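You operate a simulated robot arm through the tools that you are given. There is no shell and no other tool.

The job below is to be done with a simulated robot arm. You get a single attempt, and the scene is never put back.

JOB
Record the car door: one soft close, then one slam.
Fine: press REC first and STOP last; open the door half way between the two; both read good on the meter.

It is judged by the outcome, as a careful person would: the job done as asked, and still so three seconds after it is handed in. It fails if anything else is knocked over, pushed out of place, dropped, spilled or broken.

ROBOT AND FRAMES
A 7-joint arm with a two-finger parallel gripper, fixed in place. Base frame: the origin is on the floor under the middle of its stand, x ahead of it, y to its left, z up. Lengths are in mm, angles in degrees, forces in N, time in s.
It reaches about 1524 mm from its shoulder. Its first joint turns from -149.0 to 149.0 degrees. Payload 3.5 kg.
Tool frame: the origin (TCP) lies between the finger pads and is the grasp point; the fingertips stand 23 mm ahead of it; z points along the fingers, y is the line along which they close. Largest opening 94 mm; finger width 38, thickness 10; the body of the gripper, 54 by 96 mm, starts 39 mm behind the TCP.
Orientation is that of the tool frame in the base frame, as [roll, pitch, yaw] about the fixed x, y, z axes, in that order (R = Rz(yaw) Ry(pitch) Rx(roll)). With the fingers straight down and closing along the base's y, the tool's x points along the base's -x, its y along +y and its z along -z.

CONTROLS
- The arm moves only by the tool send_rows. Its argument "rows" is a list of rows, each an object of numbers (a shift or turn left out is 0, a gripper value left out holds the last): "claw": the gripper command, from -1 (fully open) to 1 (shut), values between in proportion; "x", "y", "z": the shift along the base's x, y, z in units of 500 mm (1.0 is 500 mm); "ax", "ay", "az": the turn, a rotation vector about the base's x, y, z in units of 120 degrees (1.0 is 120 degrees). In form: [{"claw": .., "x": .., "y": .., "z": .., "ax": .., "ay": .., "az": ..}, ...]. A call has 1 to 20 rows; each row is the pose to reach, as a shift and turn from the pose commanded when the call began. A call with a number of a shift or a turn outside -1 to 1 is refused whole. Each row takes 0.2 s and may step no farther than 50 mm and 8.6 degrees from the row before; otherwise, or with a gripper value out of range, the whole call is refused. Where a pose cannot be reached the arm comes as near as it can. A force on the tool above 90 N (or 10 N above the force at the start of the call, whichever is more), or a blocked arm, ends the call early, and 0.2 s more pass. The fingers move at their own pace (about 153 mm/s each) and stop on an object; they squeeze with about 27 N. The grip force told is the motor's: it shows also when the fingers shut on nothing. Time passes only in rows, and 0.2 s behind the last, so rows that repeat a pose let the fingers close. The reply holds the time, the measured pose of the TCP, the force on the tool along the base axes, the opening and the grip force, in the units named above and with some noise, with the torque about the TCP (base axes, N m) and any sound that the robot's microphone picked up.
- Cameras (640 x 400 px; columns grow to the right, rows downward): "scene" is fixed at [50.1, 651.1, 1210]; the picture's right is [-0.38, -0.92, 0.00], its down [-0.36, 0.15, -0.92] and it looks along [0.85, -0.35, -0.39] (base axes); focal length 325 px, centre (320, 200). "wrist" rides on the gripper at [86, 16, -74] in the tool frame; the picture's right is [-0.18, 0.98, 0.00], its down [-0.58, -0.11, -0.81] and it looks along [-0.79, -0.15, 0.59] (tool axes); focal length 243 px, centre (320, 200). There is no depth. A picture from a camera that has moved, and an enlarged one, comes with that camera's place and axes in the base frame and with its lens.
- grab_frame(camera): a new picture of that camera. It takes no simulated time.
- enlarge(camera, box): a new picture of the part [left, top, right, bottom] of that camera's present view, enlarged. It takes no simulated time.
- job_done(): hands the job in; it is judged then, once.

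Nothing tells you positions but the pictures and the camera data. Unless the task says otherwise, let go and move clear before handing in.

The tools are called after "Emit:" by a JSON object that holds its "op" and its "data". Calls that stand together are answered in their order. send_rows: Moves the arm, as the interface text tells. Its arguments: {"type":"object","properties":{"rows":{"type":"array","items":{"type":"object","properties":{"claw":{"type":"number"},"x":{"type":"number"},"y":{"type":"number"},"z":{"type":"number"},"ax":{"type":"number"},"ay":{"type":"number"},"az":{"type":"number"}}}}},"required":["rows"]} The other tools are called the same way: grab_frame (camera) takes a picture; enlarge (camera, box) takes an enlarged picture of a part of a camera's view; job_done () hands the job in.

At the start:

```text
t: 0.0
tcp_pos: [549.5, 569.6, 1006.8]
orientation: [-180.0, 0.0, 180.0]
ft_force: [0.6, 0.9, -0.3]
moment: [0.01, 0.01, -0.03]
gripper_width: 94.1
grasp_force: 0.1
```

scene: 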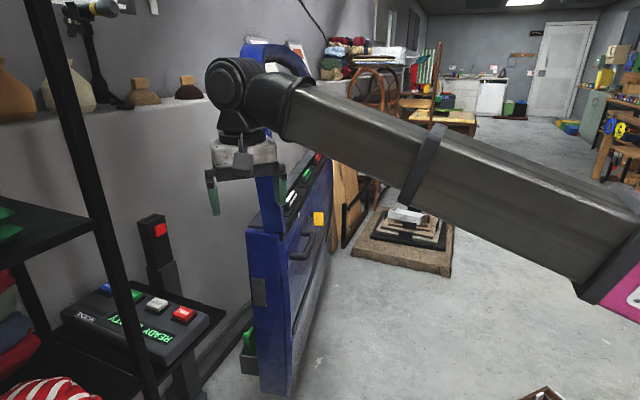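
wrist: 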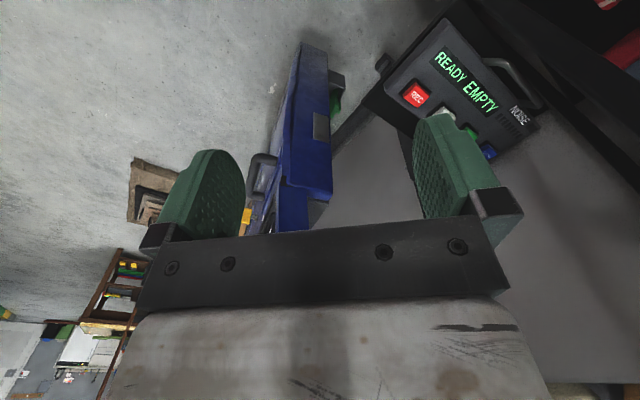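

I see a blue car door on a stand with a recorder box (red REC button, screen "READY EMPTY") to its left. I'll enlarge the views to locate the buttons, the door, its hinge and latch.

Emit:
{"op": "enlarge", "data": {"camera": "scene", "box": [40, 200, 240, 400]}}

Emit:
{"op": "enlarge", "data": {"camera": "scene", "box": [200, 130, 360, 400]}}

Emit:
{"op": "enlarge", "data": {"camera": "wrist", "box": [340, 0, 580, 180]}}

Emit:
{"op": "enlarge", "data": {"camera": "wrist", "box": [200, 20, 400, 240]}}

```text
2.00 times, centred on (140, 300) of scene
camera zoom: at [50.1, 651.1, 1210.0], right [-0.38, -0.92, 0.0], down [-0.36, 0.15, -0.92], along [0.85, -0.35, -0.39], focal length 651 px, centre (680, 0)
```

zoom: 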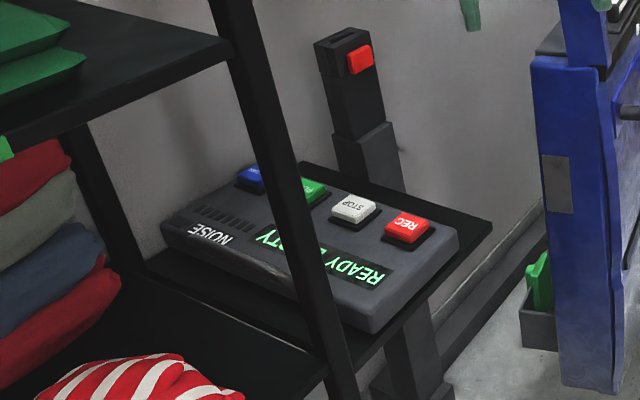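

```text
1.48 times, centred on (280, 265) of scene
camera zoom: at [50.1, 651.1, 1210.0], right [-0.38, -0.92, 0.0], down [-0.36, 0.15, -0.92], along [0.85, -0.35, -0.39], focal length 482 px, centre (379, 104)
```

zoom: 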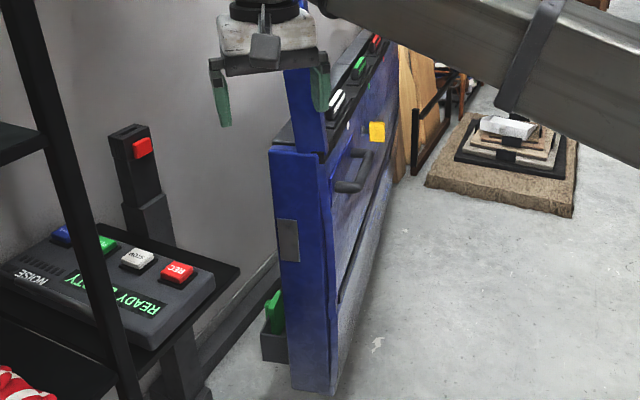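

```text
2.22 times, centred on (460, 90) of wrist
camera zoom: at [465.0, 585.2, 1083.1], right [0.18, 0.98, 0.0], down [0.58, -0.11, 0.81], along [0.79, -0.15, -0.59], focal length 539 px, centre (9, 444)
```

zoom: 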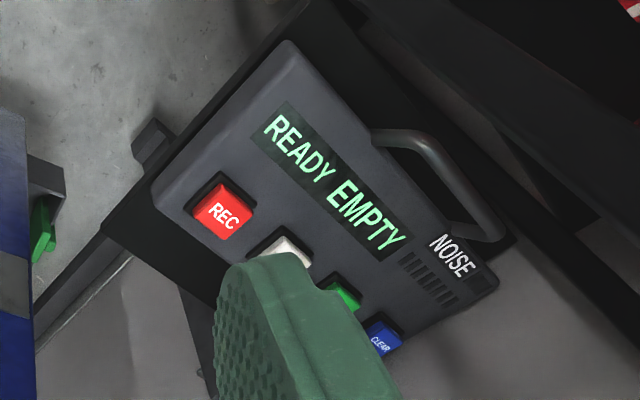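

```text
1.82 times, centred on (300, 130) of wrist
camera zoom: at [465.0, 585.2, 1083.1], right [0.18, 0.98, 0.0], down [0.58, -0.11, 0.81], along [0.79, -0.15, -0.59], focal length 441 px, centre (356, 327)
```

zoom: 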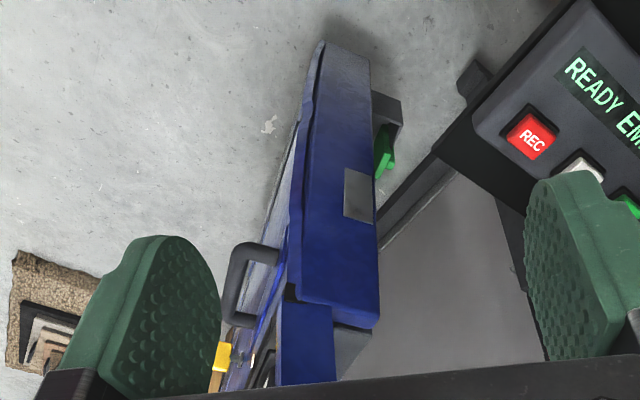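

The recorder's REC button triangulates to about (754, 724, 640), and the door's latch edge is at about (825, 522, 600). I'll look closer at the post, the door and the rest of the room.

Emit:
{"op": "enlarge", "data": {"camera": "scene", "box": [100, 190, 240, 300]}}

Emit:
{"op": "enlarge", "data": {"camera": "scene", "box": [240, 140, 360, 260]}}

Emit:
{"op": "enlarge", "data": {"camera": "scene", "box": [200, 280, 360, 400]}}

Emit:
{"op": "enlarge", "data": {"camera": "scene", "box": [200, 20, 400, 150]}}

Emit:
{"op": "enlarge", "data": {"camera": "scene", "box": [0, 0, 200, 130]}}

```text
3.64 times, centred on (170, 245) of scene
camera zoom: at [50.1, 651.1, 1210.0], right [-0.38, -0.92, 0.0], down [-0.36, 0.15, -0.92], along [0.85, -0.35, -0.39], focal length 1183 px, centre (866, 36)
```

zoom: 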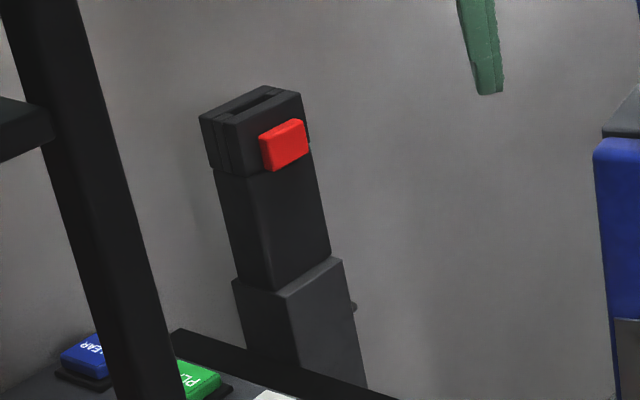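

```text
3.33 times, centred on (300, 200) of scene
camera zoom: at [50.1, 651.1, 1210.0], right [-0.38, -0.92, 0.0], down [-0.36, 0.15, -0.92], along [0.85, -0.35, -0.39], focal length 1085 px, centre (387, 200)
```

zoom: 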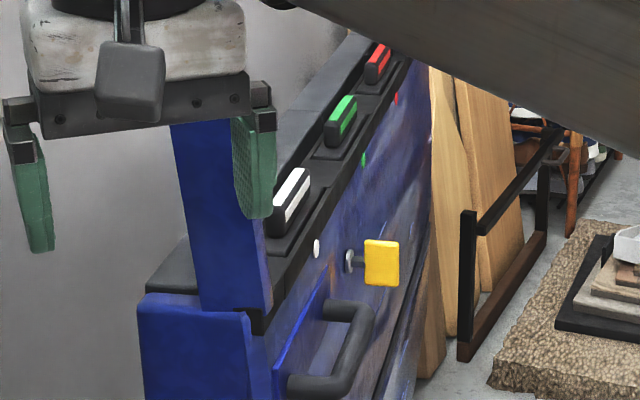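

```text
3.33 times, centred on (280, 340) of scene
camera zoom: at [50.1, 651.1, 1210.0], right [-0.38, -0.92, 0.0], down [-0.36, 0.15, -0.92], along [0.85, -0.35, -0.39], focal length 1085 px, centre (453, -267)
```

zoom: 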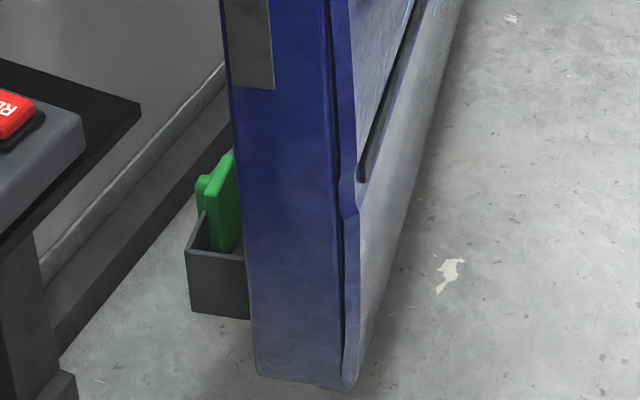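

```text
3.08 times, centred on (300, 85) of scene
camera zoom: at [50.1, 651.1, 1210.0], right [-0.38, -0.92, 0.0], down [-0.36, 0.15, -0.92], along [0.85, -0.35, -0.39], focal length 1001 px, centre (382, 554)
```

zoom: 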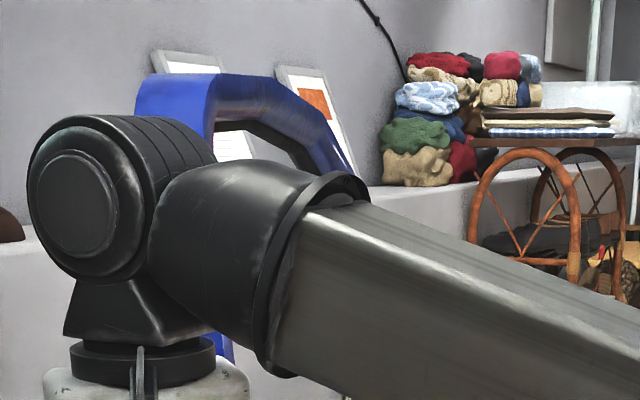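

```text
3.08 times, centred on (100, 65) of scene
camera zoom: at [50.1, 651.1, 1210.0], right [-0.38, -0.92, 0.0], down [-0.36, 0.15, -0.92], along [0.85, -0.35, -0.39], focal length 1001 px, centre (997, 615)
```

zoom: 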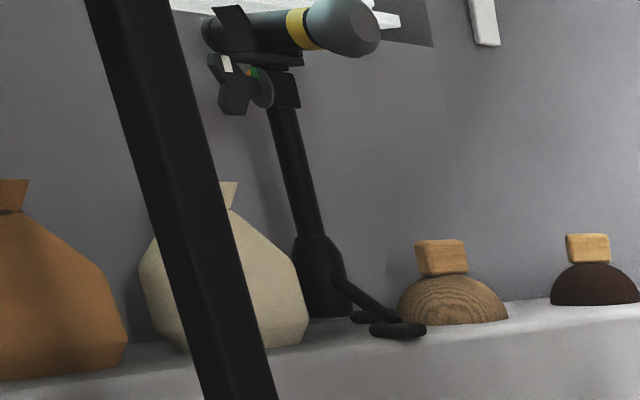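

The door is ajar with its outside facing the robot; the post with the red pad looks like the closed position. I'll back off towards the robot and turn the wrist camera to face the door for a better view.

Emit:
{"op": "send_rows", "data": {"rows": [{"claw": -1, "x": -0.025, "y": -0.08, "z": 0.01, "az": 0.056}, {"x": -0.05, "y": -0.16, "z": 0.02, "az": 0.112}, {"x": -0.075, "y": -0.24, "z": 0.03, "az": 0.168}, {"x": -0.1, "y": -0.32, "z": 0.04, "az": 0.225}, {"x": -0.125, "y": -0.4, "z": 0.05, "az": 0.281}, {"x": -0.15, "y": -0.48, "z": 0.06, "az": 0.337}, {"x": -0.175, "y": -0.56, "z": 0.07, "az": 0.394}, {"x": -0.2, "y": -0.64, "z": 0.08, "az": 0.45}]}}

Emit:
{"op": "grab_frame", "data": {"camera": "wrist"}}

Emit:
{"op": "grab_frame", "data": {"camera": "scene"}}

```text
t: 1.1
tcp_pos: [499.5, 399.3, 1032.8]
orientation: [179.9, 1.2, -152.7]
ft_force: [0.9, -0.1, -1.9]
moment: [0.06, -0.01, 0.08]
gripper_width: 93.8
grasp_force: 0.0
stopped in row 5: the force on the tool passed its limit at 122 N (the readings are from after the stop); the commanded pose is now the measured one
```

```text
taken
camera wrist: at [414.9, 372.6, 1104.1], right [-0.29, 0.96, 0.01], down [0.55, 0.16, 0.82], along [0.78, 0.24, -0.57], focal length 243 px, centre (320, 200)
```

wrist: 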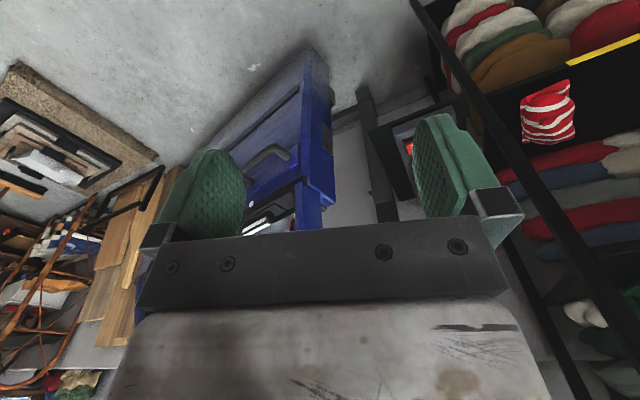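

```text
taken
```

scene: 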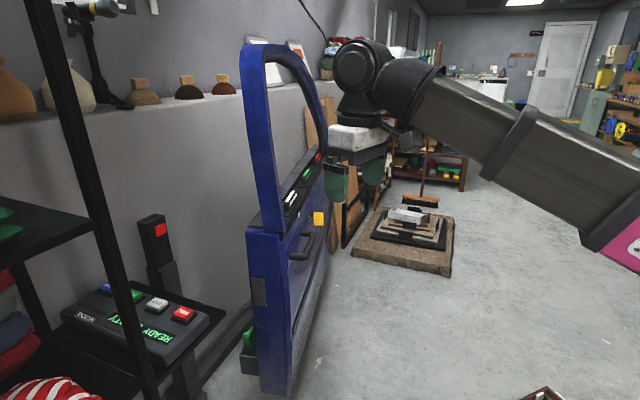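

The call stopped on a force reading of 122 N although nothing shows near the gripper, and the reading is now about zero. I'll continue more slowly in smaller steps and watch the force.

Emit:
{"op": "send_rows", "data": {"rows": [{"x": -0.01, "y": -0.03, "az": 0.015}, {"x": -0.02, "y": -0.06, "az": 0.03}, {"x": -0.03, "y": -0.09, "az": 0.045}, {"x": -0.04, "y": -0.12, "az": 0.06}]}}

Emit:
{"op": "grab_frame", "data": {"camera": "wrist"}}

Emit:
{"op": "grab_frame", "data": {"camera": "scene"}}

```text
t: 1.7
tcp_pos: [494.3, 375.3, 1034.3]
orientation: [179.9, 2.2, -150.4]
ft_force: [5.5, -2.4, -9.4]
moment: [0.46, -0.38, 0.39]
gripper_width: 94.1
grasp_force: 0.1
stopped in row 2: the force on the tool passed its limit at 100 N (the readings are from after the stop); the commanded pose is now the measured one
```

```text
taken
camera wrist: at [409.0, 343.5, 1104.0], right [-0.33, 0.95, 0.01], down [0.53, 0.18, 0.83], along [0.78, 0.27, -0.56], focal length 243 px, centre (320, 200)
```

wrist: 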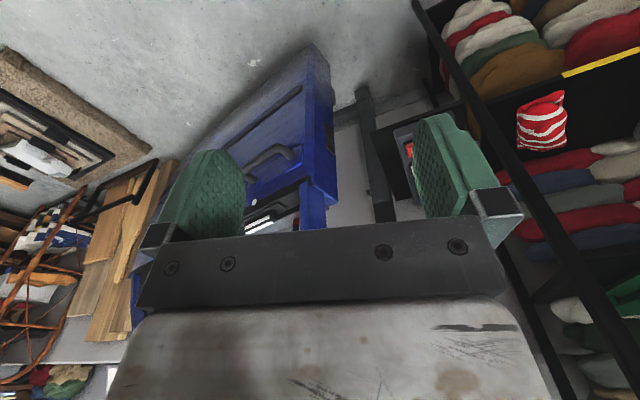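

```text
taken
```

scene: 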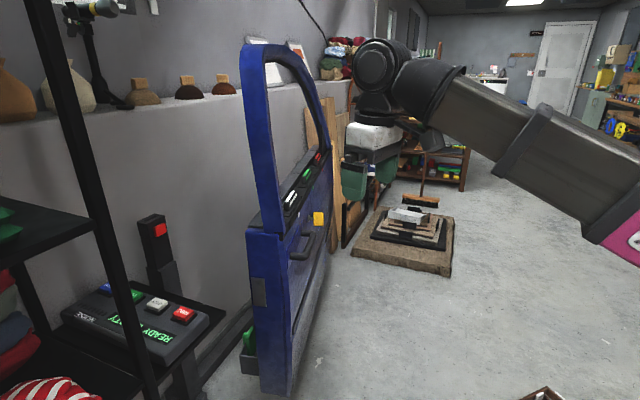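

The stop is most likely the wrist camera bracket touching the robot's own forearm as I turned and pulled in (nothing in the room has moved). I'll undo the turn and move back out the way I came.

Emit:
{"op": "send_rows", "data": {"rows": [{"x": 0.01, "y": 0.04, "az": -0.02}, {"x": 0.02, "y": 0.08, "az": -0.06}, {"x": 0.03, "y": 0.12, "az": -0.11}, {"x": 0.04, "y": 0.16, "az": -0.16}, {"x": 0.05, "y": 0.2, "az": -0.2}]}}

Emit:
{"op": "grab_frame", "data": {"camera": "scene"}}

```text
t: 2.9
tcp_pos: [518.4, 474.2, 1033.2]
orientation: [179.9, 2.1, -174.5]
ft_force: [0.0, 0.0, -0.4]
moment: [0.0, 0.0, -0.03]
gripper_width: 93.9
grasp_force: 0.0
```

```text
taken
```

scene: 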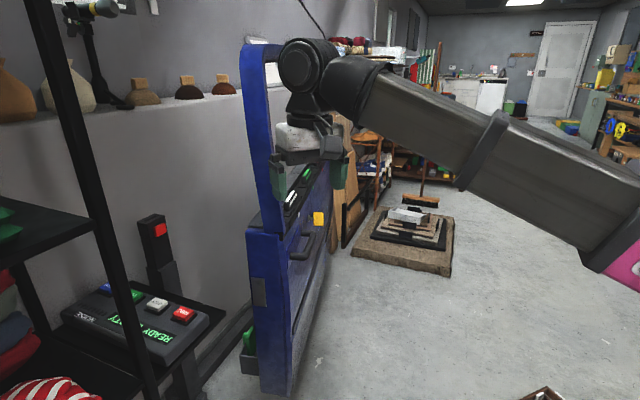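

Clear again. I'll go lower and further forward (more elbow room) on the outside of the door, keeping the wrist yaw as it is.

Emit:
{"op": "send_rows", "data": {"rows": [{"x": 0.02, "y": -0.06, "z": -0.04}, {"x": 0.04, "y": -0.13, "z": -0.08}, {"x": 0.07, "y": -0.2, "z": -0.13}, {"x": 0.1, "y": -0.27, "z": -0.17}, {"x": 0.13, "y": -0.34, "z": -0.22}, {"x": 0.16, "y": -0.41, "z": -0.26}]}}

Emit:
{"op": "grab_frame", "data": {"camera": "wrist"}}

Emit:
{"op": "grab_frame", "data": {"camera": "scene"}}

```text
t: 4.3
tcp_pos: [597.8, 270.6, 899.0]
orientation: [179.8, 2.2, -174.5]
ft_force: [-0.2, -0.2, -0.4]
moment: [0.01, 0.01, 0.03]
gripper_width: 93.8
grasp_force: 0.1
```

```text
taken
camera wrist: at [508.1, 276.8, 971.5], right [0.09, 1.0, 0.01], down [0.56, -0.06, 0.83], along [0.82, -0.07, -0.56], focal length 243 px, centre (320, 200)
```

wrist: 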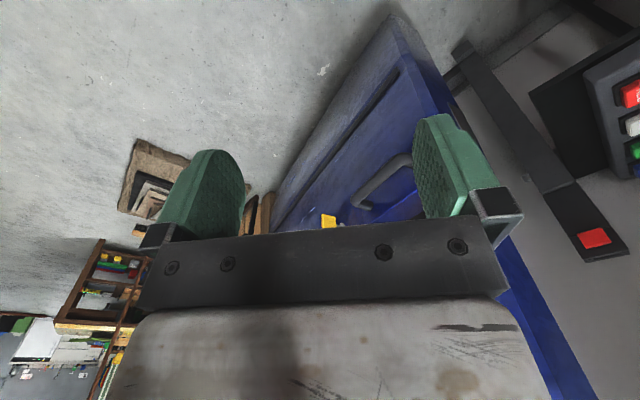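

```text
taken
```

scene: 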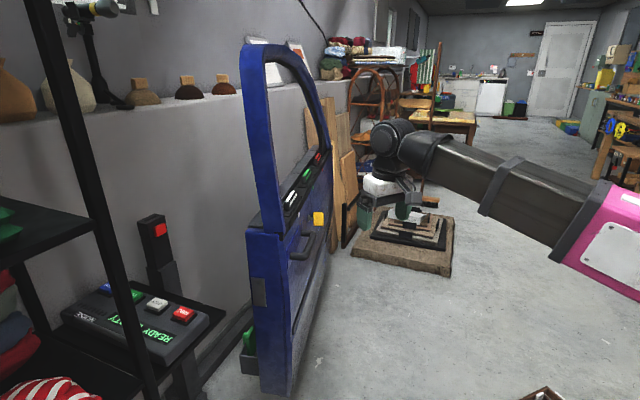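

Now the arm is clear of the door in the scene view. I'll enlarge it to study the door, sill markers, handle, hinge and yellow tab.

Emit:
{"op": "enlarge", "data": {"camera": "scene", "box": [235, 130, 355, 230]}}

Emit:
{"op": "enlarge", "data": {"camera": "scene", "box": [230, 200, 360, 300]}}

Emit:
{"op": "enlarge", "data": {"camera": "wrist", "box": [240, 0, 500, 240]}}

Emit:
{"op": "enlarge", "data": {"camera": "wrist", "box": [440, 0, 640, 280]}}

Emit:
{"op": "enlarge", "data": {"camera": "scene", "box": [230, 20, 370, 140]}}

```text
4.00 times, centred on (295, 180) of scene
camera zoom: at [50.1, 651.1, 1210.0], right [-0.38, -0.92, 0.0], down [-0.36, 0.15, -0.92], along [0.85, -0.35, -0.39], focal length 1302 px, centre (420, 280)
```

zoom: 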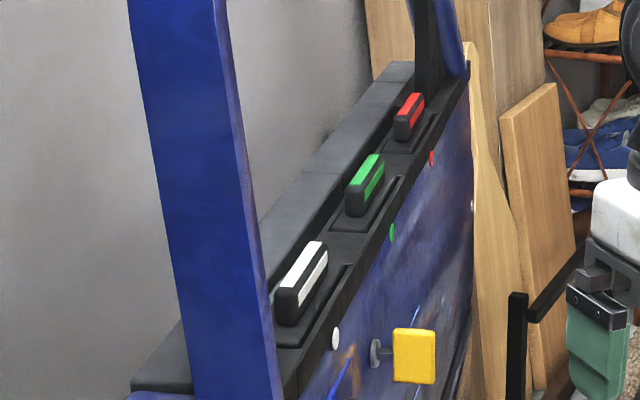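

```text
4.00 times, centred on (295, 250) of scene
camera zoom: at [50.1, 651.1, 1210.0], right [-0.38, -0.92, 0.0], down [-0.36, 0.15, -0.92], along [0.85, -0.35, -0.39], focal length 1302 px, centre (420, 0)
```

zoom: 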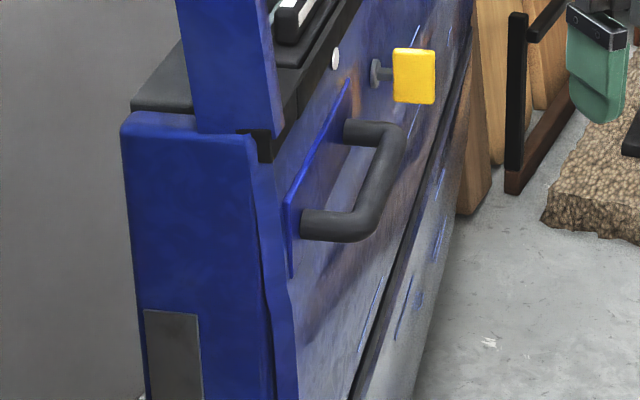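

```text
1.67 times, centred on (370, 120) of wrist
camera zoom: at [508.1, 276.8, 971.5], right [0.09, 1.0, 0.01], down [0.56, -0.06, 0.83], along [0.82, -0.07, -0.56], focal length 404 px, centre (237, 333)
```

zoom: 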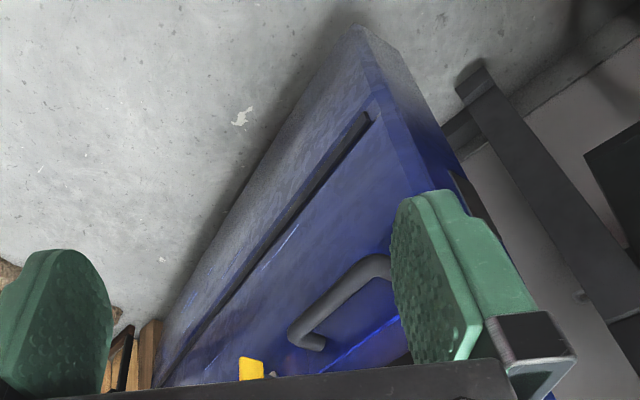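

```text
1.43 times, centred on (540, 140) of wrist
camera zoom: at [508.1, 276.8, 971.5], right [0.09, 1.0, 0.01], down [0.56, -0.06, 0.83], along [0.82, -0.07, -0.56], focal length 347 px, centre (6, 286)
```

zoom: 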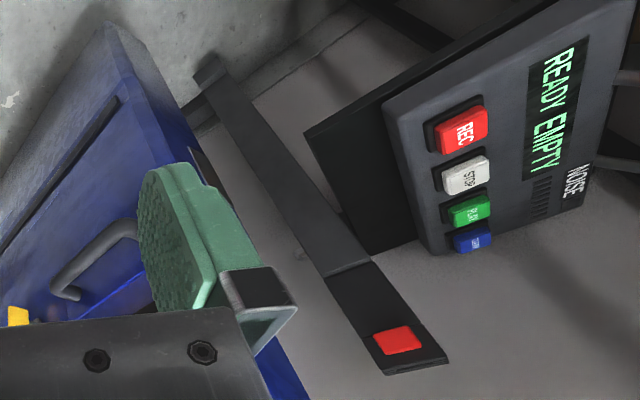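

```text
3.33 times, centred on (300, 80) of scene
camera zoom: at [50.1, 651.1, 1210.0], right [-0.38, -0.92, 0.0], down [-0.36, 0.15, -0.92], along [0.85, -0.35, -0.39], focal length 1085 px, centre (387, 600)
```

zoom: 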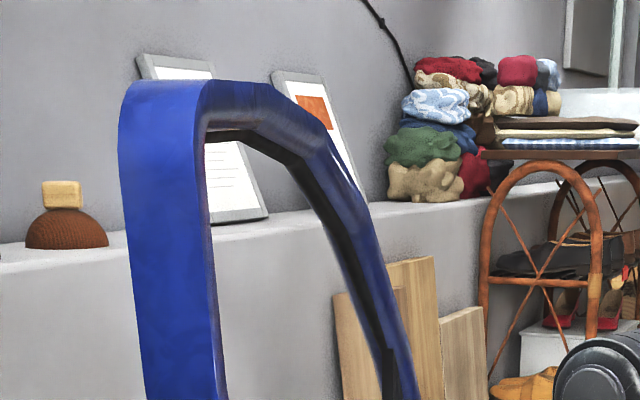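

I'll read the framed papers on the ledge and check the rest of the scene for instructions.

Emit:
{"op": "enlarge", "data": {"camera": "scene", "box": [240, 30, 300, 70]}}

Emit:
{"op": "enlarge", "data": {"camera": "scene", "box": [280, 30, 330, 70]}}

Emit:
{"op": "enlarge", "data": {"camera": "scene", "box": [270, 140, 350, 200]}}

Emit:
{"op": "enlarge", "data": {"camera": "scene", "box": [60, 270, 210, 370]}}

Emit:
{"op": "enlarge", "data": {"camera": "wrist", "box": [560, 30, 640, 130]}}

```text
10.00 times, centred on (270, 50) of scene
camera zoom: at [50.1, 651.1, 1210.0], right [-0.38, -0.92, 0.0], down [-0.36, 0.15, -0.92], along [0.85, -0.35, -0.39], focal length 3254 px, centre (820, 1700)
```

zoom: 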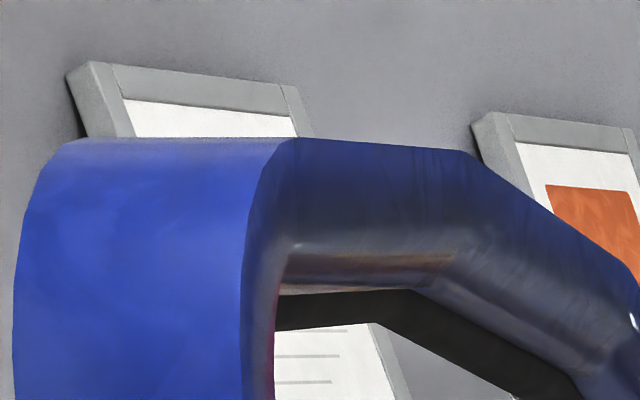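

```text
10.00 times, centred on (305, 50) of scene
camera zoom: at [50.1, 651.1, 1210.0], right [-0.38, -0.92, 0.0], down [-0.36, 0.15, -0.92], along [0.85, -0.35, -0.39], focal length 3254 px, centre (470, 1700)
```

zoom: 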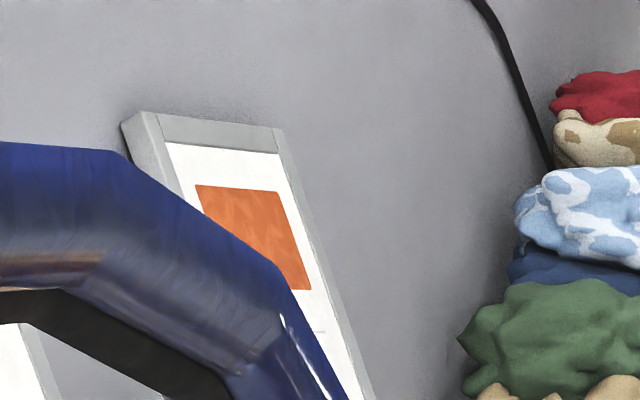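

```text
6.67 times, centred on (310, 170) of scene
camera zoom: at [50.1, 651.1, 1210.0], right [-0.38, -0.92, 0.0], down [-0.36, 0.15, -0.92], along [0.85, -0.35, -0.39], focal length 2169 px, centre (387, 400)
```

zoom: 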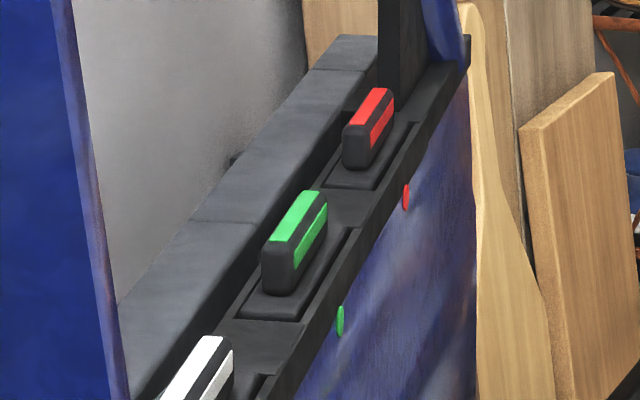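

```text
4.00 times, centred on (135, 320) of scene
camera zoom: at [50.1, 651.1, 1210.0], right [-0.38, -0.92, 0.0], down [-0.36, 0.15, -0.92], along [0.85, -0.35, -0.39], focal length 1302 px, centre (1060, -280)
```

zoom: 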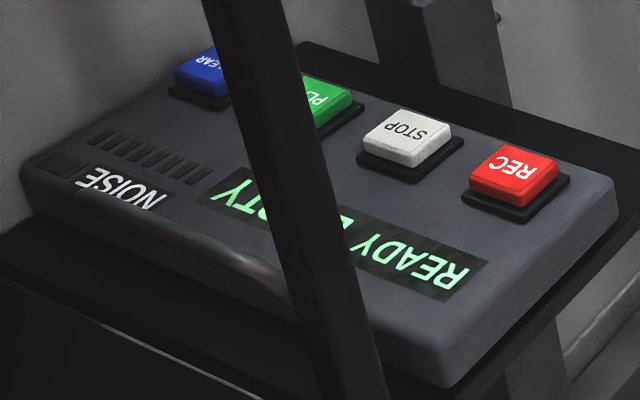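

```text
4.00 times, centred on (600, 80) of wrist
camera zoom: at [508.1, 276.8, 971.5], right [0.09, 1.0, 0.01], down [0.56, -0.06, 0.83], along [0.82, -0.07, -0.56], focal length 970 px, centre (-800, 680)
```

zoom: 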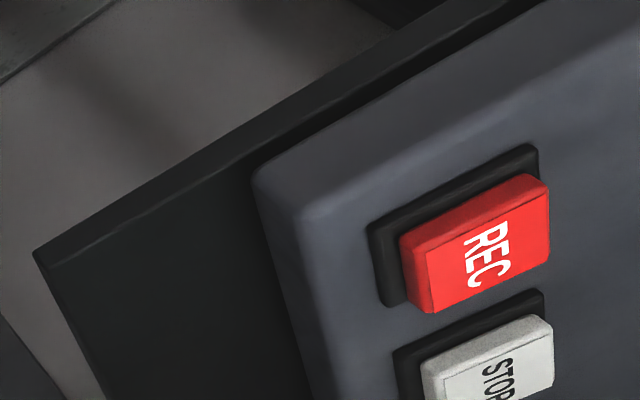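

The sill carries white, green and red blocks, and the recorder has a NOISE bar scale. I'll move nearer the door at lower height and turn the wrist camera toward it for a better look.

Emit:
{"op": "send_rows", "data": {"rows": [{"x": 0.07, "y": -0.03, "z": -0.02}, {"x": 0.14, "y": -0.06, "z": -0.04}, {"x": 0.21, "y": -0.1, "z": -0.07}, {"x": 0.28, "y": -0.13, "z": -0.09}, {"x": 0.3, "y": -0.14, "z": -0.1, "az": 0.05}, {"x": 0.3, "y": -0.14, "z": -0.1, "az": 0.11}, {"x": 0.3, "y": -0.14, "z": -0.1, "az": 0.17}, {"x": 0.3, "y": -0.14, "z": -0.1, "az": 0.23}, {"x": 0.3, "y": -0.14, "z": -0.1, "az": 0.29}, {"x": 0.3, "y": -0.14, "z": -0.1, "az": 0.33}]}}

Emit:
{"op": "grab_frame", "data": {"camera": "wrist"}}

Emit:
{"op": "grab_frame", "data": {"camera": "scene"}}

```text
t: 6.5
tcp_pos: [747.5, 200.8, 853.3]
orientation: [179.9, 2.2, -134.7]
ft_force: [-0.1, 0.3, 0.7]
moment: [0.04, 0.02, 0.01]
gripper_width: 93.7
grasp_force: 0.0
```

```text
taken
camera wrist: at [674.8, 146.3, 924.0], right [-0.57, 0.82, 0.01], down [0.47, 0.31, 0.83], along [0.68, 0.48, -0.56], focal length 243 px, centre (320, 200)
```

wrist: 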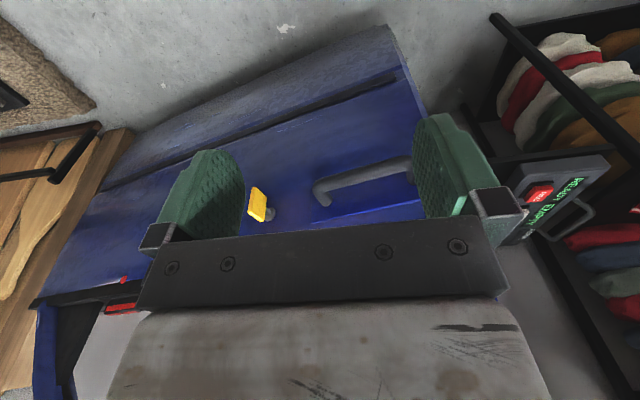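

```text
taken
```

scene: 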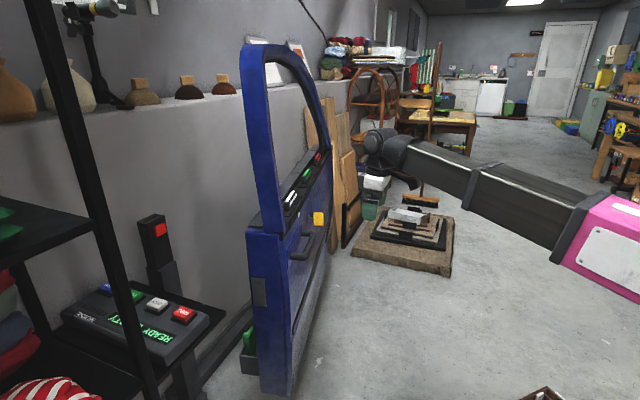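

Clear view of the outside of the door with its handle and yellow tab. I'll tilt the fingers forward so the camera looks more level and sees the sill, hinge end and post.

Emit:
{"op": "send_rows", "data": {"rows": [{"ax": 0.04, "ay": -0.04, "z": 0.02}, {"ax": 0.08, "ay": -0.08, "z": 0.04}, {"ax": 0.12, "ay": -0.12, "z": 0.06}, {"ax": 0.16, "ay": -0.158, "z": 0.08}, {"ax": 0.178, "ay": -0.176, "z": 0.1}]}}

Emit:
{"op": "grab_frame", "data": {"camera": "wrist"}}

Emit:
{"op": "grab_frame", "data": {"camera": "scene"}}

```text
t: 7.7
tcp_pos: [748.1, 200.3, 903.8]
orientation: [179.7, 32.3, -134.8]
ft_force: [0.1, -0.5, 0.5]
moment: [-0.03, 0.0, 0.0]
gripper_width: 94.1
grasp_force: 0.1
```

```text
taken
camera wrist: at [658.4, 129.7, 919.8], right [-0.59, 0.8, 0.1], down [0.12, -0.04, 0.99], along [0.8, 0.6, -0.08], focal length 243 px, centre (320, 200)
```

wrist: 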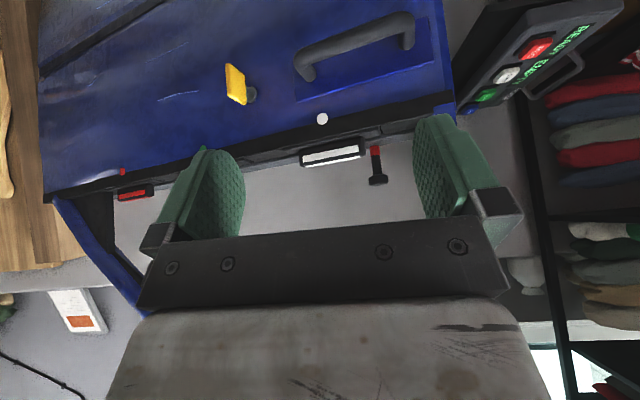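

```text
taken
```

scene: 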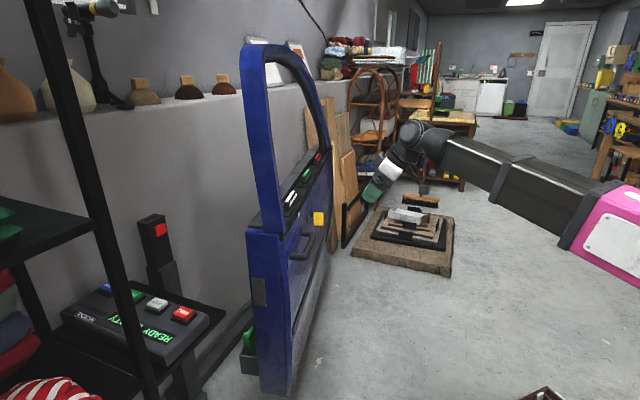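

Now the sill is visible from outside. Let me enlarge parts of this view.

Emit:
{"op": "enlarge", "data": {"camera": "wrist", "box": [220, 60, 480, 220]}}

Emit:
{"op": "enlarge", "data": {"camera": "wrist", "box": [20, 130, 220, 300]}}

Emit:
{"op": "enlarge", "data": {"camera": "wrist", "box": [440, 0, 640, 140]}}

Emit:
{"op": "enlarge", "data": {"camera": "wrist", "box": [210, 0, 460, 140]}}

```text
2.46 times, centred on (350, 140) of wrist
camera zoom: at [658.4, 129.7, 919.8], right [-0.59, 0.8, 0.1], down [0.12, -0.04, 0.99], along [0.8, 0.6, -0.08], focal length 597 px, centre (246, 348)
```

zoom: 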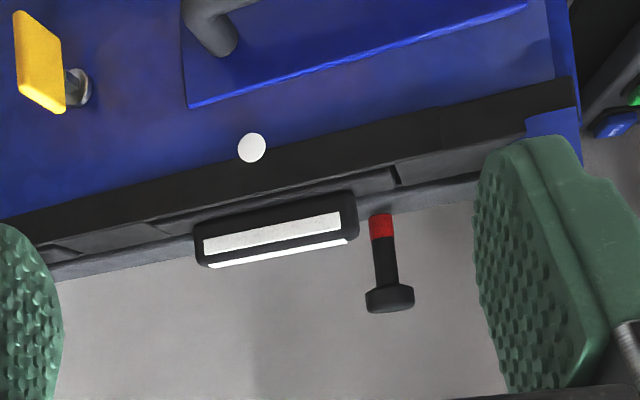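

```text
2.35 times, centred on (120, 215) of wrist
camera zoom: at [658.4, 129.7, 919.8], right [-0.59, 0.8, 0.1], down [0.12, -0.04, 0.99], along [0.8, 0.6, -0.08], focal length 571 px, centre (791, 165)
```

zoom: 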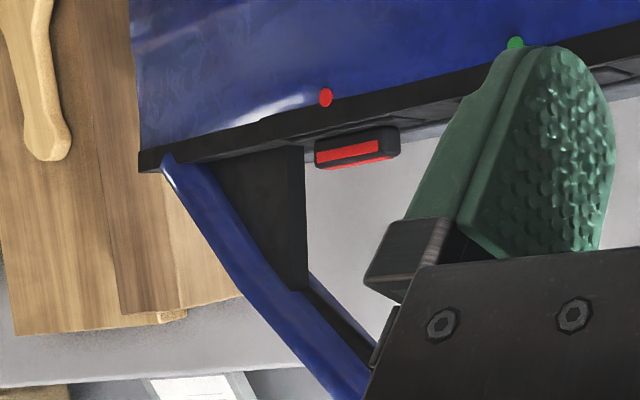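

```text
2.86 times, centred on (540, 70) of wrist
camera zoom: at [658.4, 129.7, 919.8], right [-0.59, 0.8, 0.1], down [0.12, -0.04, 0.99], along [0.8, 0.6, -0.08], focal length 693 px, centre (-309, 571)
```

zoom: 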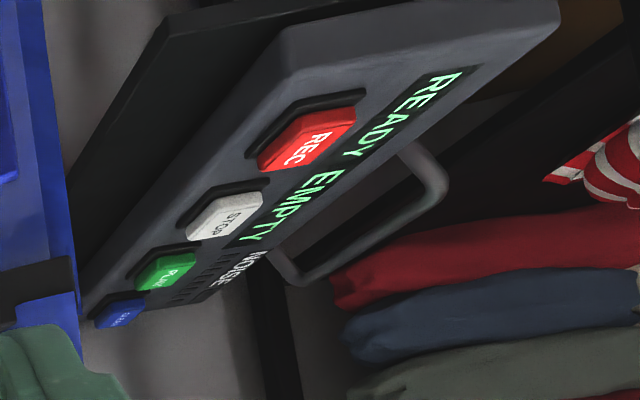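

```text
2.56 times, centred on (335, 70) of wrist
camera zoom: at [658.4, 129.7, 919.8], right [-0.59, 0.8, 0.1], down [0.12, -0.04, 0.99], along [0.8, 0.6, -0.08], focal length 621 px, centre (282, 533)
```

zoom: 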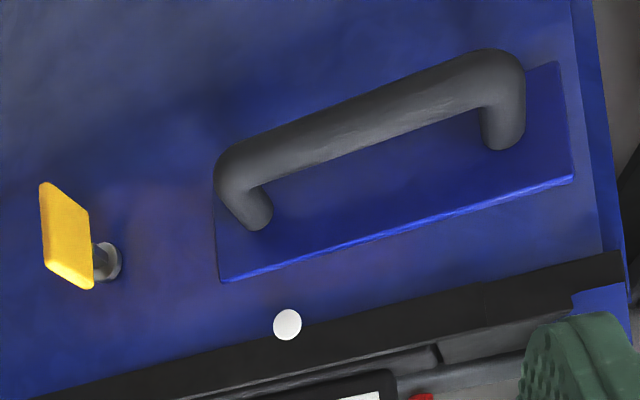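

The door plane runs from the latch end near (803, 462) to the hinge end near (1655, -82); the handle bar is around (850, 345, 695). I'll now bring the tool upright again, close the fingers and move towards a point above REC.

Emit:
{"op": "send_rows", "data": {"rows": [{"claw": 1, "x": -0.036, "y": 0.083, "z": -0.015, "ax": -0.03, "ay": 0.03}, {"x": -0.072, "y": 0.166, "z": -0.03, "ax": -0.06, "ay": 0.06}, {"x": -0.108, "y": 0.25, "z": -0.044, "ax": -0.095, "ay": 0.094}, {"x": -0.144, "y": 0.333, "z": -0.06, "ax": -0.13, "ay": 0.128}, {"x": -0.18, "y": 0.416, "z": -0.075, "ax": -0.16, "ay": 0.158}, {"x": -0.216, "y": 0.5, "z": -0.088, "ax": -0.19, "ay": 0.188}]}}

Emit:
{"op": "grab_frame", "data": {"camera": "wrist"}}

Emit:
{"op": "grab_frame", "data": {"camera": "scene"}}

```text
t: 9.1
tcp_pos: [639.9, 449.5, 862.0]
orientation: [179.9, -0.1, -134.9]
ft_force: [0.2, -0.9, 0.3]
moment: [0.01, -0.02, -0.02]
gripper_width: 0.1
grasp_force: 26.7
```

```text
taken
camera wrist: at [569.2, 399.2, 936.1], right [-0.57, 0.82, 0.0], down [0.49, 0.33, 0.81], along [0.66, 0.46, -0.59], focal length 243 px, centre (320, 200)
```

wrist: 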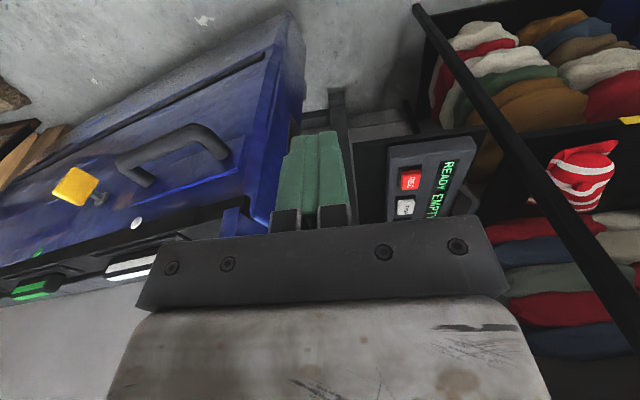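

```text
taken
```

scene: 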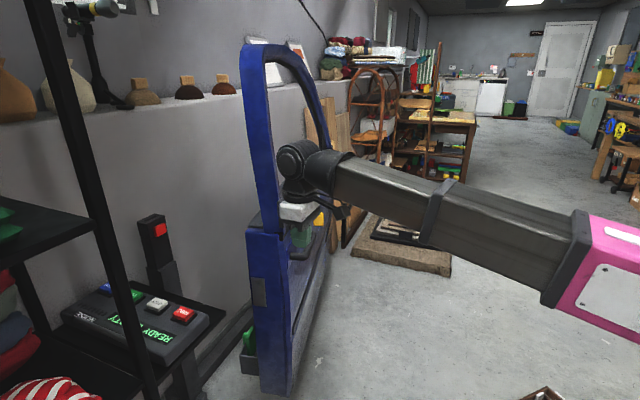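

I'm above the approach lane, with REC visible at about (752, 727, 640). I'll check the shelf upright near the recorder before descending.

Emit:
{"op": "enlarge", "data": {"camera": "wrist", "box": [380, 0, 640, 220]}}

Emit:
{"op": "enlarge", "data": {"camera": "wrist", "box": [200, 60, 360, 240]}}

Emit:
{"op": "enlarge", "data": {"camera": "scene", "box": [0, 150, 240, 400]}}

```text
1.82 times, centred on (510, 110) of wrist
camera zoom: at [569.2, 399.2, 936.1], right [-0.57, 0.82, 0.0], down [0.49, 0.33, 0.81], along [0.66, 0.46, -0.59], focal length 441 px, centre (-26, 364)
```

zoom: 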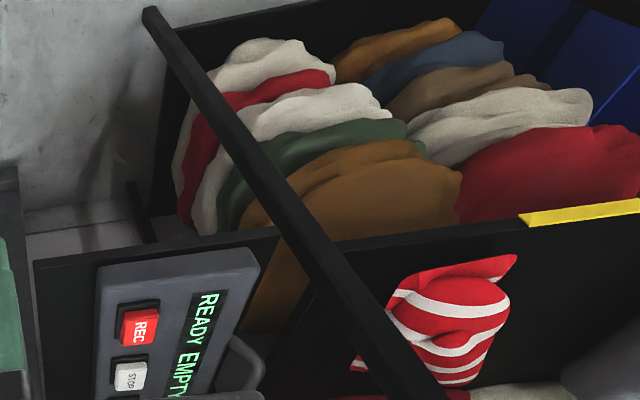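

```text
2.22 times, centred on (280, 150) of wrist
camera zoom: at [569.2, 399.2, 936.1], right [-0.57, 0.82, 0.0], down [0.49, 0.33, 0.81], along [0.66, 0.46, -0.59], focal length 539 px, centre (409, 311)
```

zoom: 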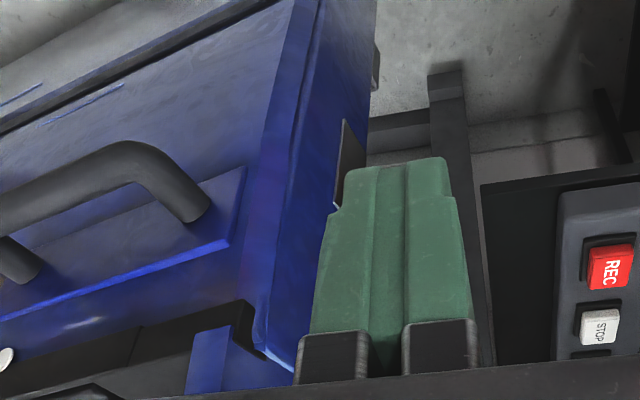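

```text
1.60 times, centred on (120, 275) of scene
camera zoom: at [50.1, 651.1, 1210.0], right [-0.38, -0.92, 0.0], down [-0.36, 0.15, -0.92], along [0.85, -0.35, -0.39], focal length 521 px, centre (640, 80)
```

zoom: 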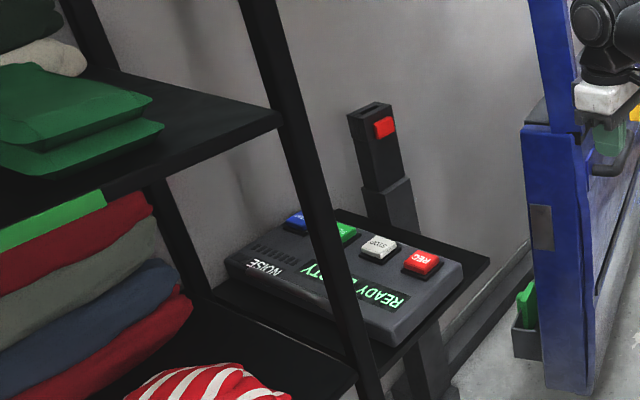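

The shelf upright is at about (600, 803), well clear of REC. I'll move to about 100 mm above REC with fingers shut.

Emit:
{"op": "send_rows", "data": {"rows": [{"claw": 1, "x": 0.028, "y": 0.079, "z": -0.029}, {"x": 0.06, "y": 0.158, "z": -0.058}, {"x": 0.092, "y": 0.237, "z": -0.087}, {"x": 0.124, "y": 0.316, "z": -0.116}, {"x": 0.156, "y": 0.395, "z": -0.145}, {"x": 0.19, "y": 0.475, "z": -0.175}, {"x": 0.224, "y": 0.555, "z": -0.204}]}}

Emit:
{"op": "grab_frame", "data": {"camera": "wrist"}}

Emit:
{"op": "grab_frame", "data": {"camera": "scene"}}

```text
t: 10.7
tcp_pos: [753.3, 726.1, 757.2]
orientation: [179.8, 0.1, -134.9]
ft_force: [0.2, 0.6, 0.1]
moment: [0.04, 0.04, 0.02]
gripper_width: 0.0
grasp_force: 26.8
```

```text
taken
camera wrist: at [681.3, 675.3, 831.0], right [-0.57, 0.82, 0.0], down [0.49, 0.33, 0.81], along [0.66, 0.46, -0.59], focal length 243 px, centre (320, 200)
```

wrist: 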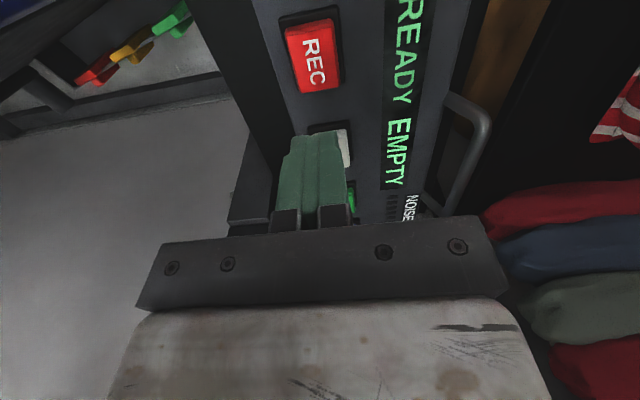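

```text
taken
```

scene: 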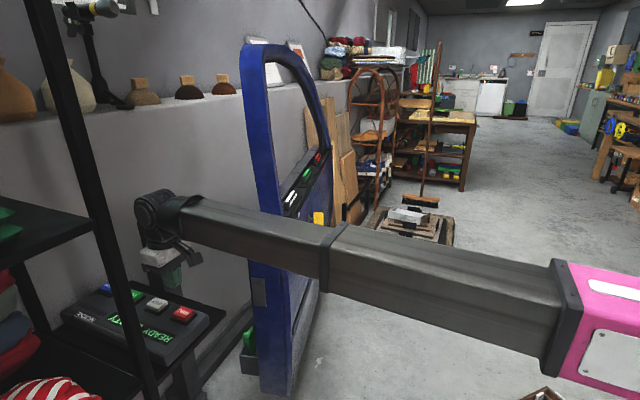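

REC appears at about (752, 720). I also see coloured tags beyond the door's inner side; let me zoom in on those and the door interior.

Emit:
{"op": "enlarge", "data": {"camera": "wrist", "box": [0, 0, 260, 150]}}

Emit:
{"op": "enlarge", "data": {"camera": "wrist", "box": [230, 0, 460, 240]}}

Emit:
{"op": "enlarge", "data": {"camera": "scene", "box": [50, 180, 250, 380]}}

```text
2.46 times, centred on (130, 75) of wrist
camera zoom: at [681.3, 675.3, 831.0], right [-0.57, 0.82, 0.0], down [0.49, 0.33, 0.81], along [0.66, 0.46, -0.59], focal length 597 px, centre (788, 508)
```

zoom: 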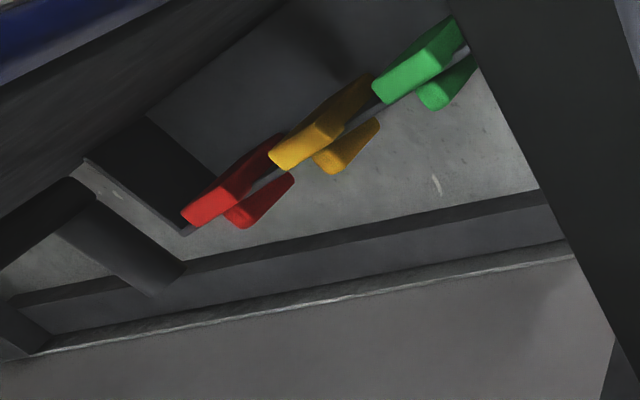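

```text
1.67 times, centred on (345, 120) of wrist
camera zoom: at [681.3, 675.3, 831.0], right [-0.57, 0.82, 0.0], down [0.49, 0.33, 0.81], along [0.66, 0.46, -0.59], focal length 404 px, centre (278, 333)
```

zoom: 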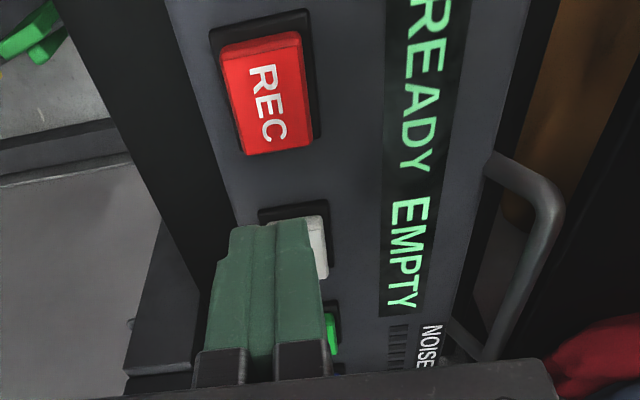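

```text
2.00 times, centred on (150, 280) of scene
camera zoom: at [50.1, 651.1, 1210.0], right [-0.38, -0.92, 0.0], down [-0.36, 0.15, -0.92], along [0.85, -0.35, -0.39], focal length 651 px, centre (660, 40)
```

zoom: 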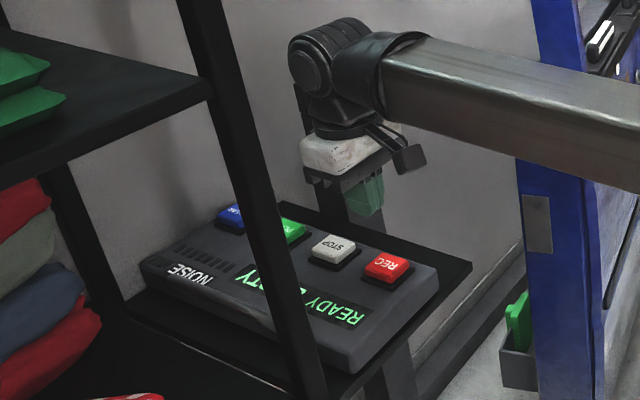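

REC is at about (752, 720), the fingers are right above it. I'll descend to about 25 mm above the button first.

Emit:
{"op": "send_rows", "data": {"rows": [{"claw": 1, "x": -0.002, "y": -0.012, "z": -0.04}, {"x": -0.002, "y": -0.012, "z": -0.08}, {"x": -0.002, "y": -0.012, "z": -0.11}, {"x": -0.002, "y": -0.012, "z": -0.13}]}}

Emit:
{"op": "enlarge", "data": {"camera": "wrist", "box": [200, 0, 460, 240]}}

Emit:
{"op": "enlarge", "data": {"camera": "scene", "box": [80, 220, 240, 340]}}

```text
t: 11.7
tcp_pos: [751.5, 721.1, 691.3]
orientation: [179.7, 0.0, -134.8]
ft_force: [-1.4, -0.1, 0.4]
moment: [-0.02, 0.01, 0.02]
gripper_width: 0.0
grasp_force: 27.5
```

```text
1.67 times, centred on (330, 120) of wrist
camera zoom: at [680.6, 670.0, 766.1], right [-0.57, 0.82, 0.0], down [0.49, 0.33, 0.81], along [0.66, 0.46, -0.59], focal length 404 px, centre (303, 333)
```

zoom: 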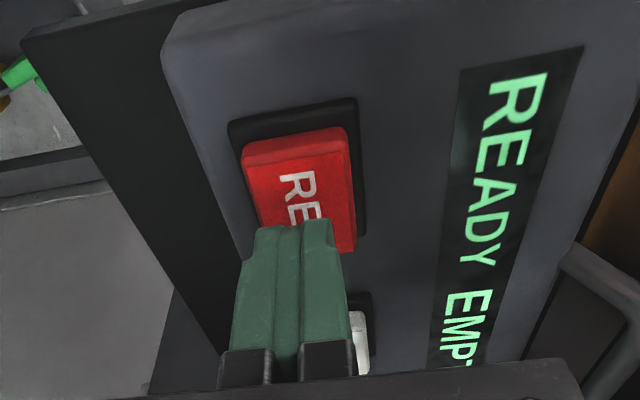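

```text
3.33 times, centred on (160, 280) of scene
camera zoom: at [50.1, 651.1, 1210.0], right [-0.38, -0.92, 0.0], down [-0.36, 0.15, -0.92], along [0.85, -0.35, -0.39], focal length 1085 px, centre (853, -67)
```

zoom: 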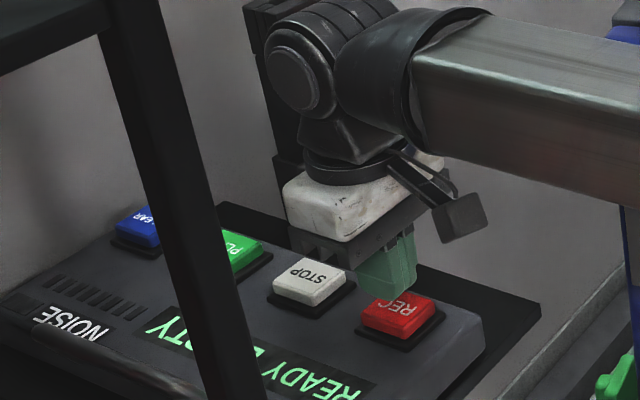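

Aligned over REC. Lowering in small steps until the press registers.

Emit:
{"op": "send_rows", "data": {"rows": [{"claw": 1, "z": -0.02}, {"z": -0.034}, {"z": -0.042}, {"z": -0.048}]}}

Emit:
{"op": "enlarge", "data": {"camera": "wrist", "box": [200, 0, 460, 240]}}

```text
t: 12.7
tcp_pos: [752.2, 720.7, 670.1]
orientation: [179.8, 0.4, -134.8]
ft_force: [-0.3, 4.3, 41.3]
moment: [-0.11, 0.19, -0.04]
gripper_width: 0.0
grasp_force: 27.3
heard: click
```

```text
1.67 times, centred on (330, 120) of wrist
camera zoom: at [680.3, 670.4, 744.3], right [-0.57, 0.82, 0.0], down [0.49, 0.33, 0.81], along [0.66, 0.46, -0.59], focal length 404 px, centre (303, 333)
```

zoom: 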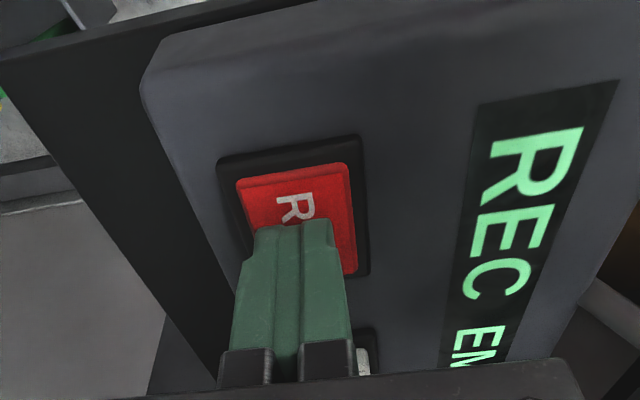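

The display now reads "REC …" so recording runs. I'll lift off gently and back out towards the outside of the door.

Emit:
{"op": "send_rows", "data": {"rows": [{"claw": 1, "z": 0.01}, {"z": 0.03}, {"z": 0.08}, {"z": 0.16}]}}

Emit:
{"op": "grab_frame", "data": {"camera": "wrist"}}

Emit:
{"op": "enlarge", "data": {"camera": "scene", "box": [50, 230, 250, 380]}}

```text
t: 13.7
tcp_pos: [753.0, 721.3, 747.8]
orientation: [179.8, 0.0, -134.9]
ft_force: [-0.1, 0.9, 0.5]
moment: [-0.01, -0.01, 0.01]
gripper_width: 0.1
grasp_force: 27.3
```

```text
taken
camera wrist: at [681.5, 670.1, 821.9], right [-0.57, 0.82, 0.0], down [0.49, 0.33, 0.81], along [0.66, 0.46, -0.59], focal length 243 px, centre (320, 200)
```

wrist: 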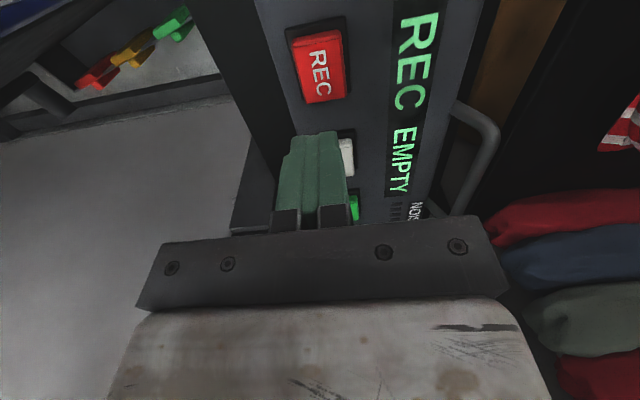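

```text
2.67 times, centred on (150, 305) of scene
camera zoom: at [50.1, 651.1, 1210.0], right [-0.38, -0.92, 0.0], down [-0.36, 0.15, -0.92], along [0.85, -0.35, -0.39], focal length 868 px, centre (773, -80)
```

zoom: 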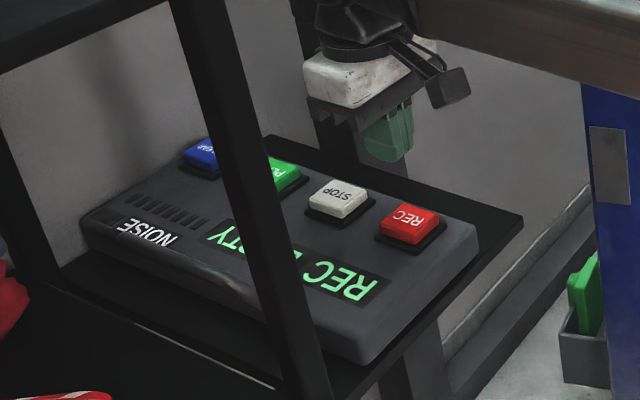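

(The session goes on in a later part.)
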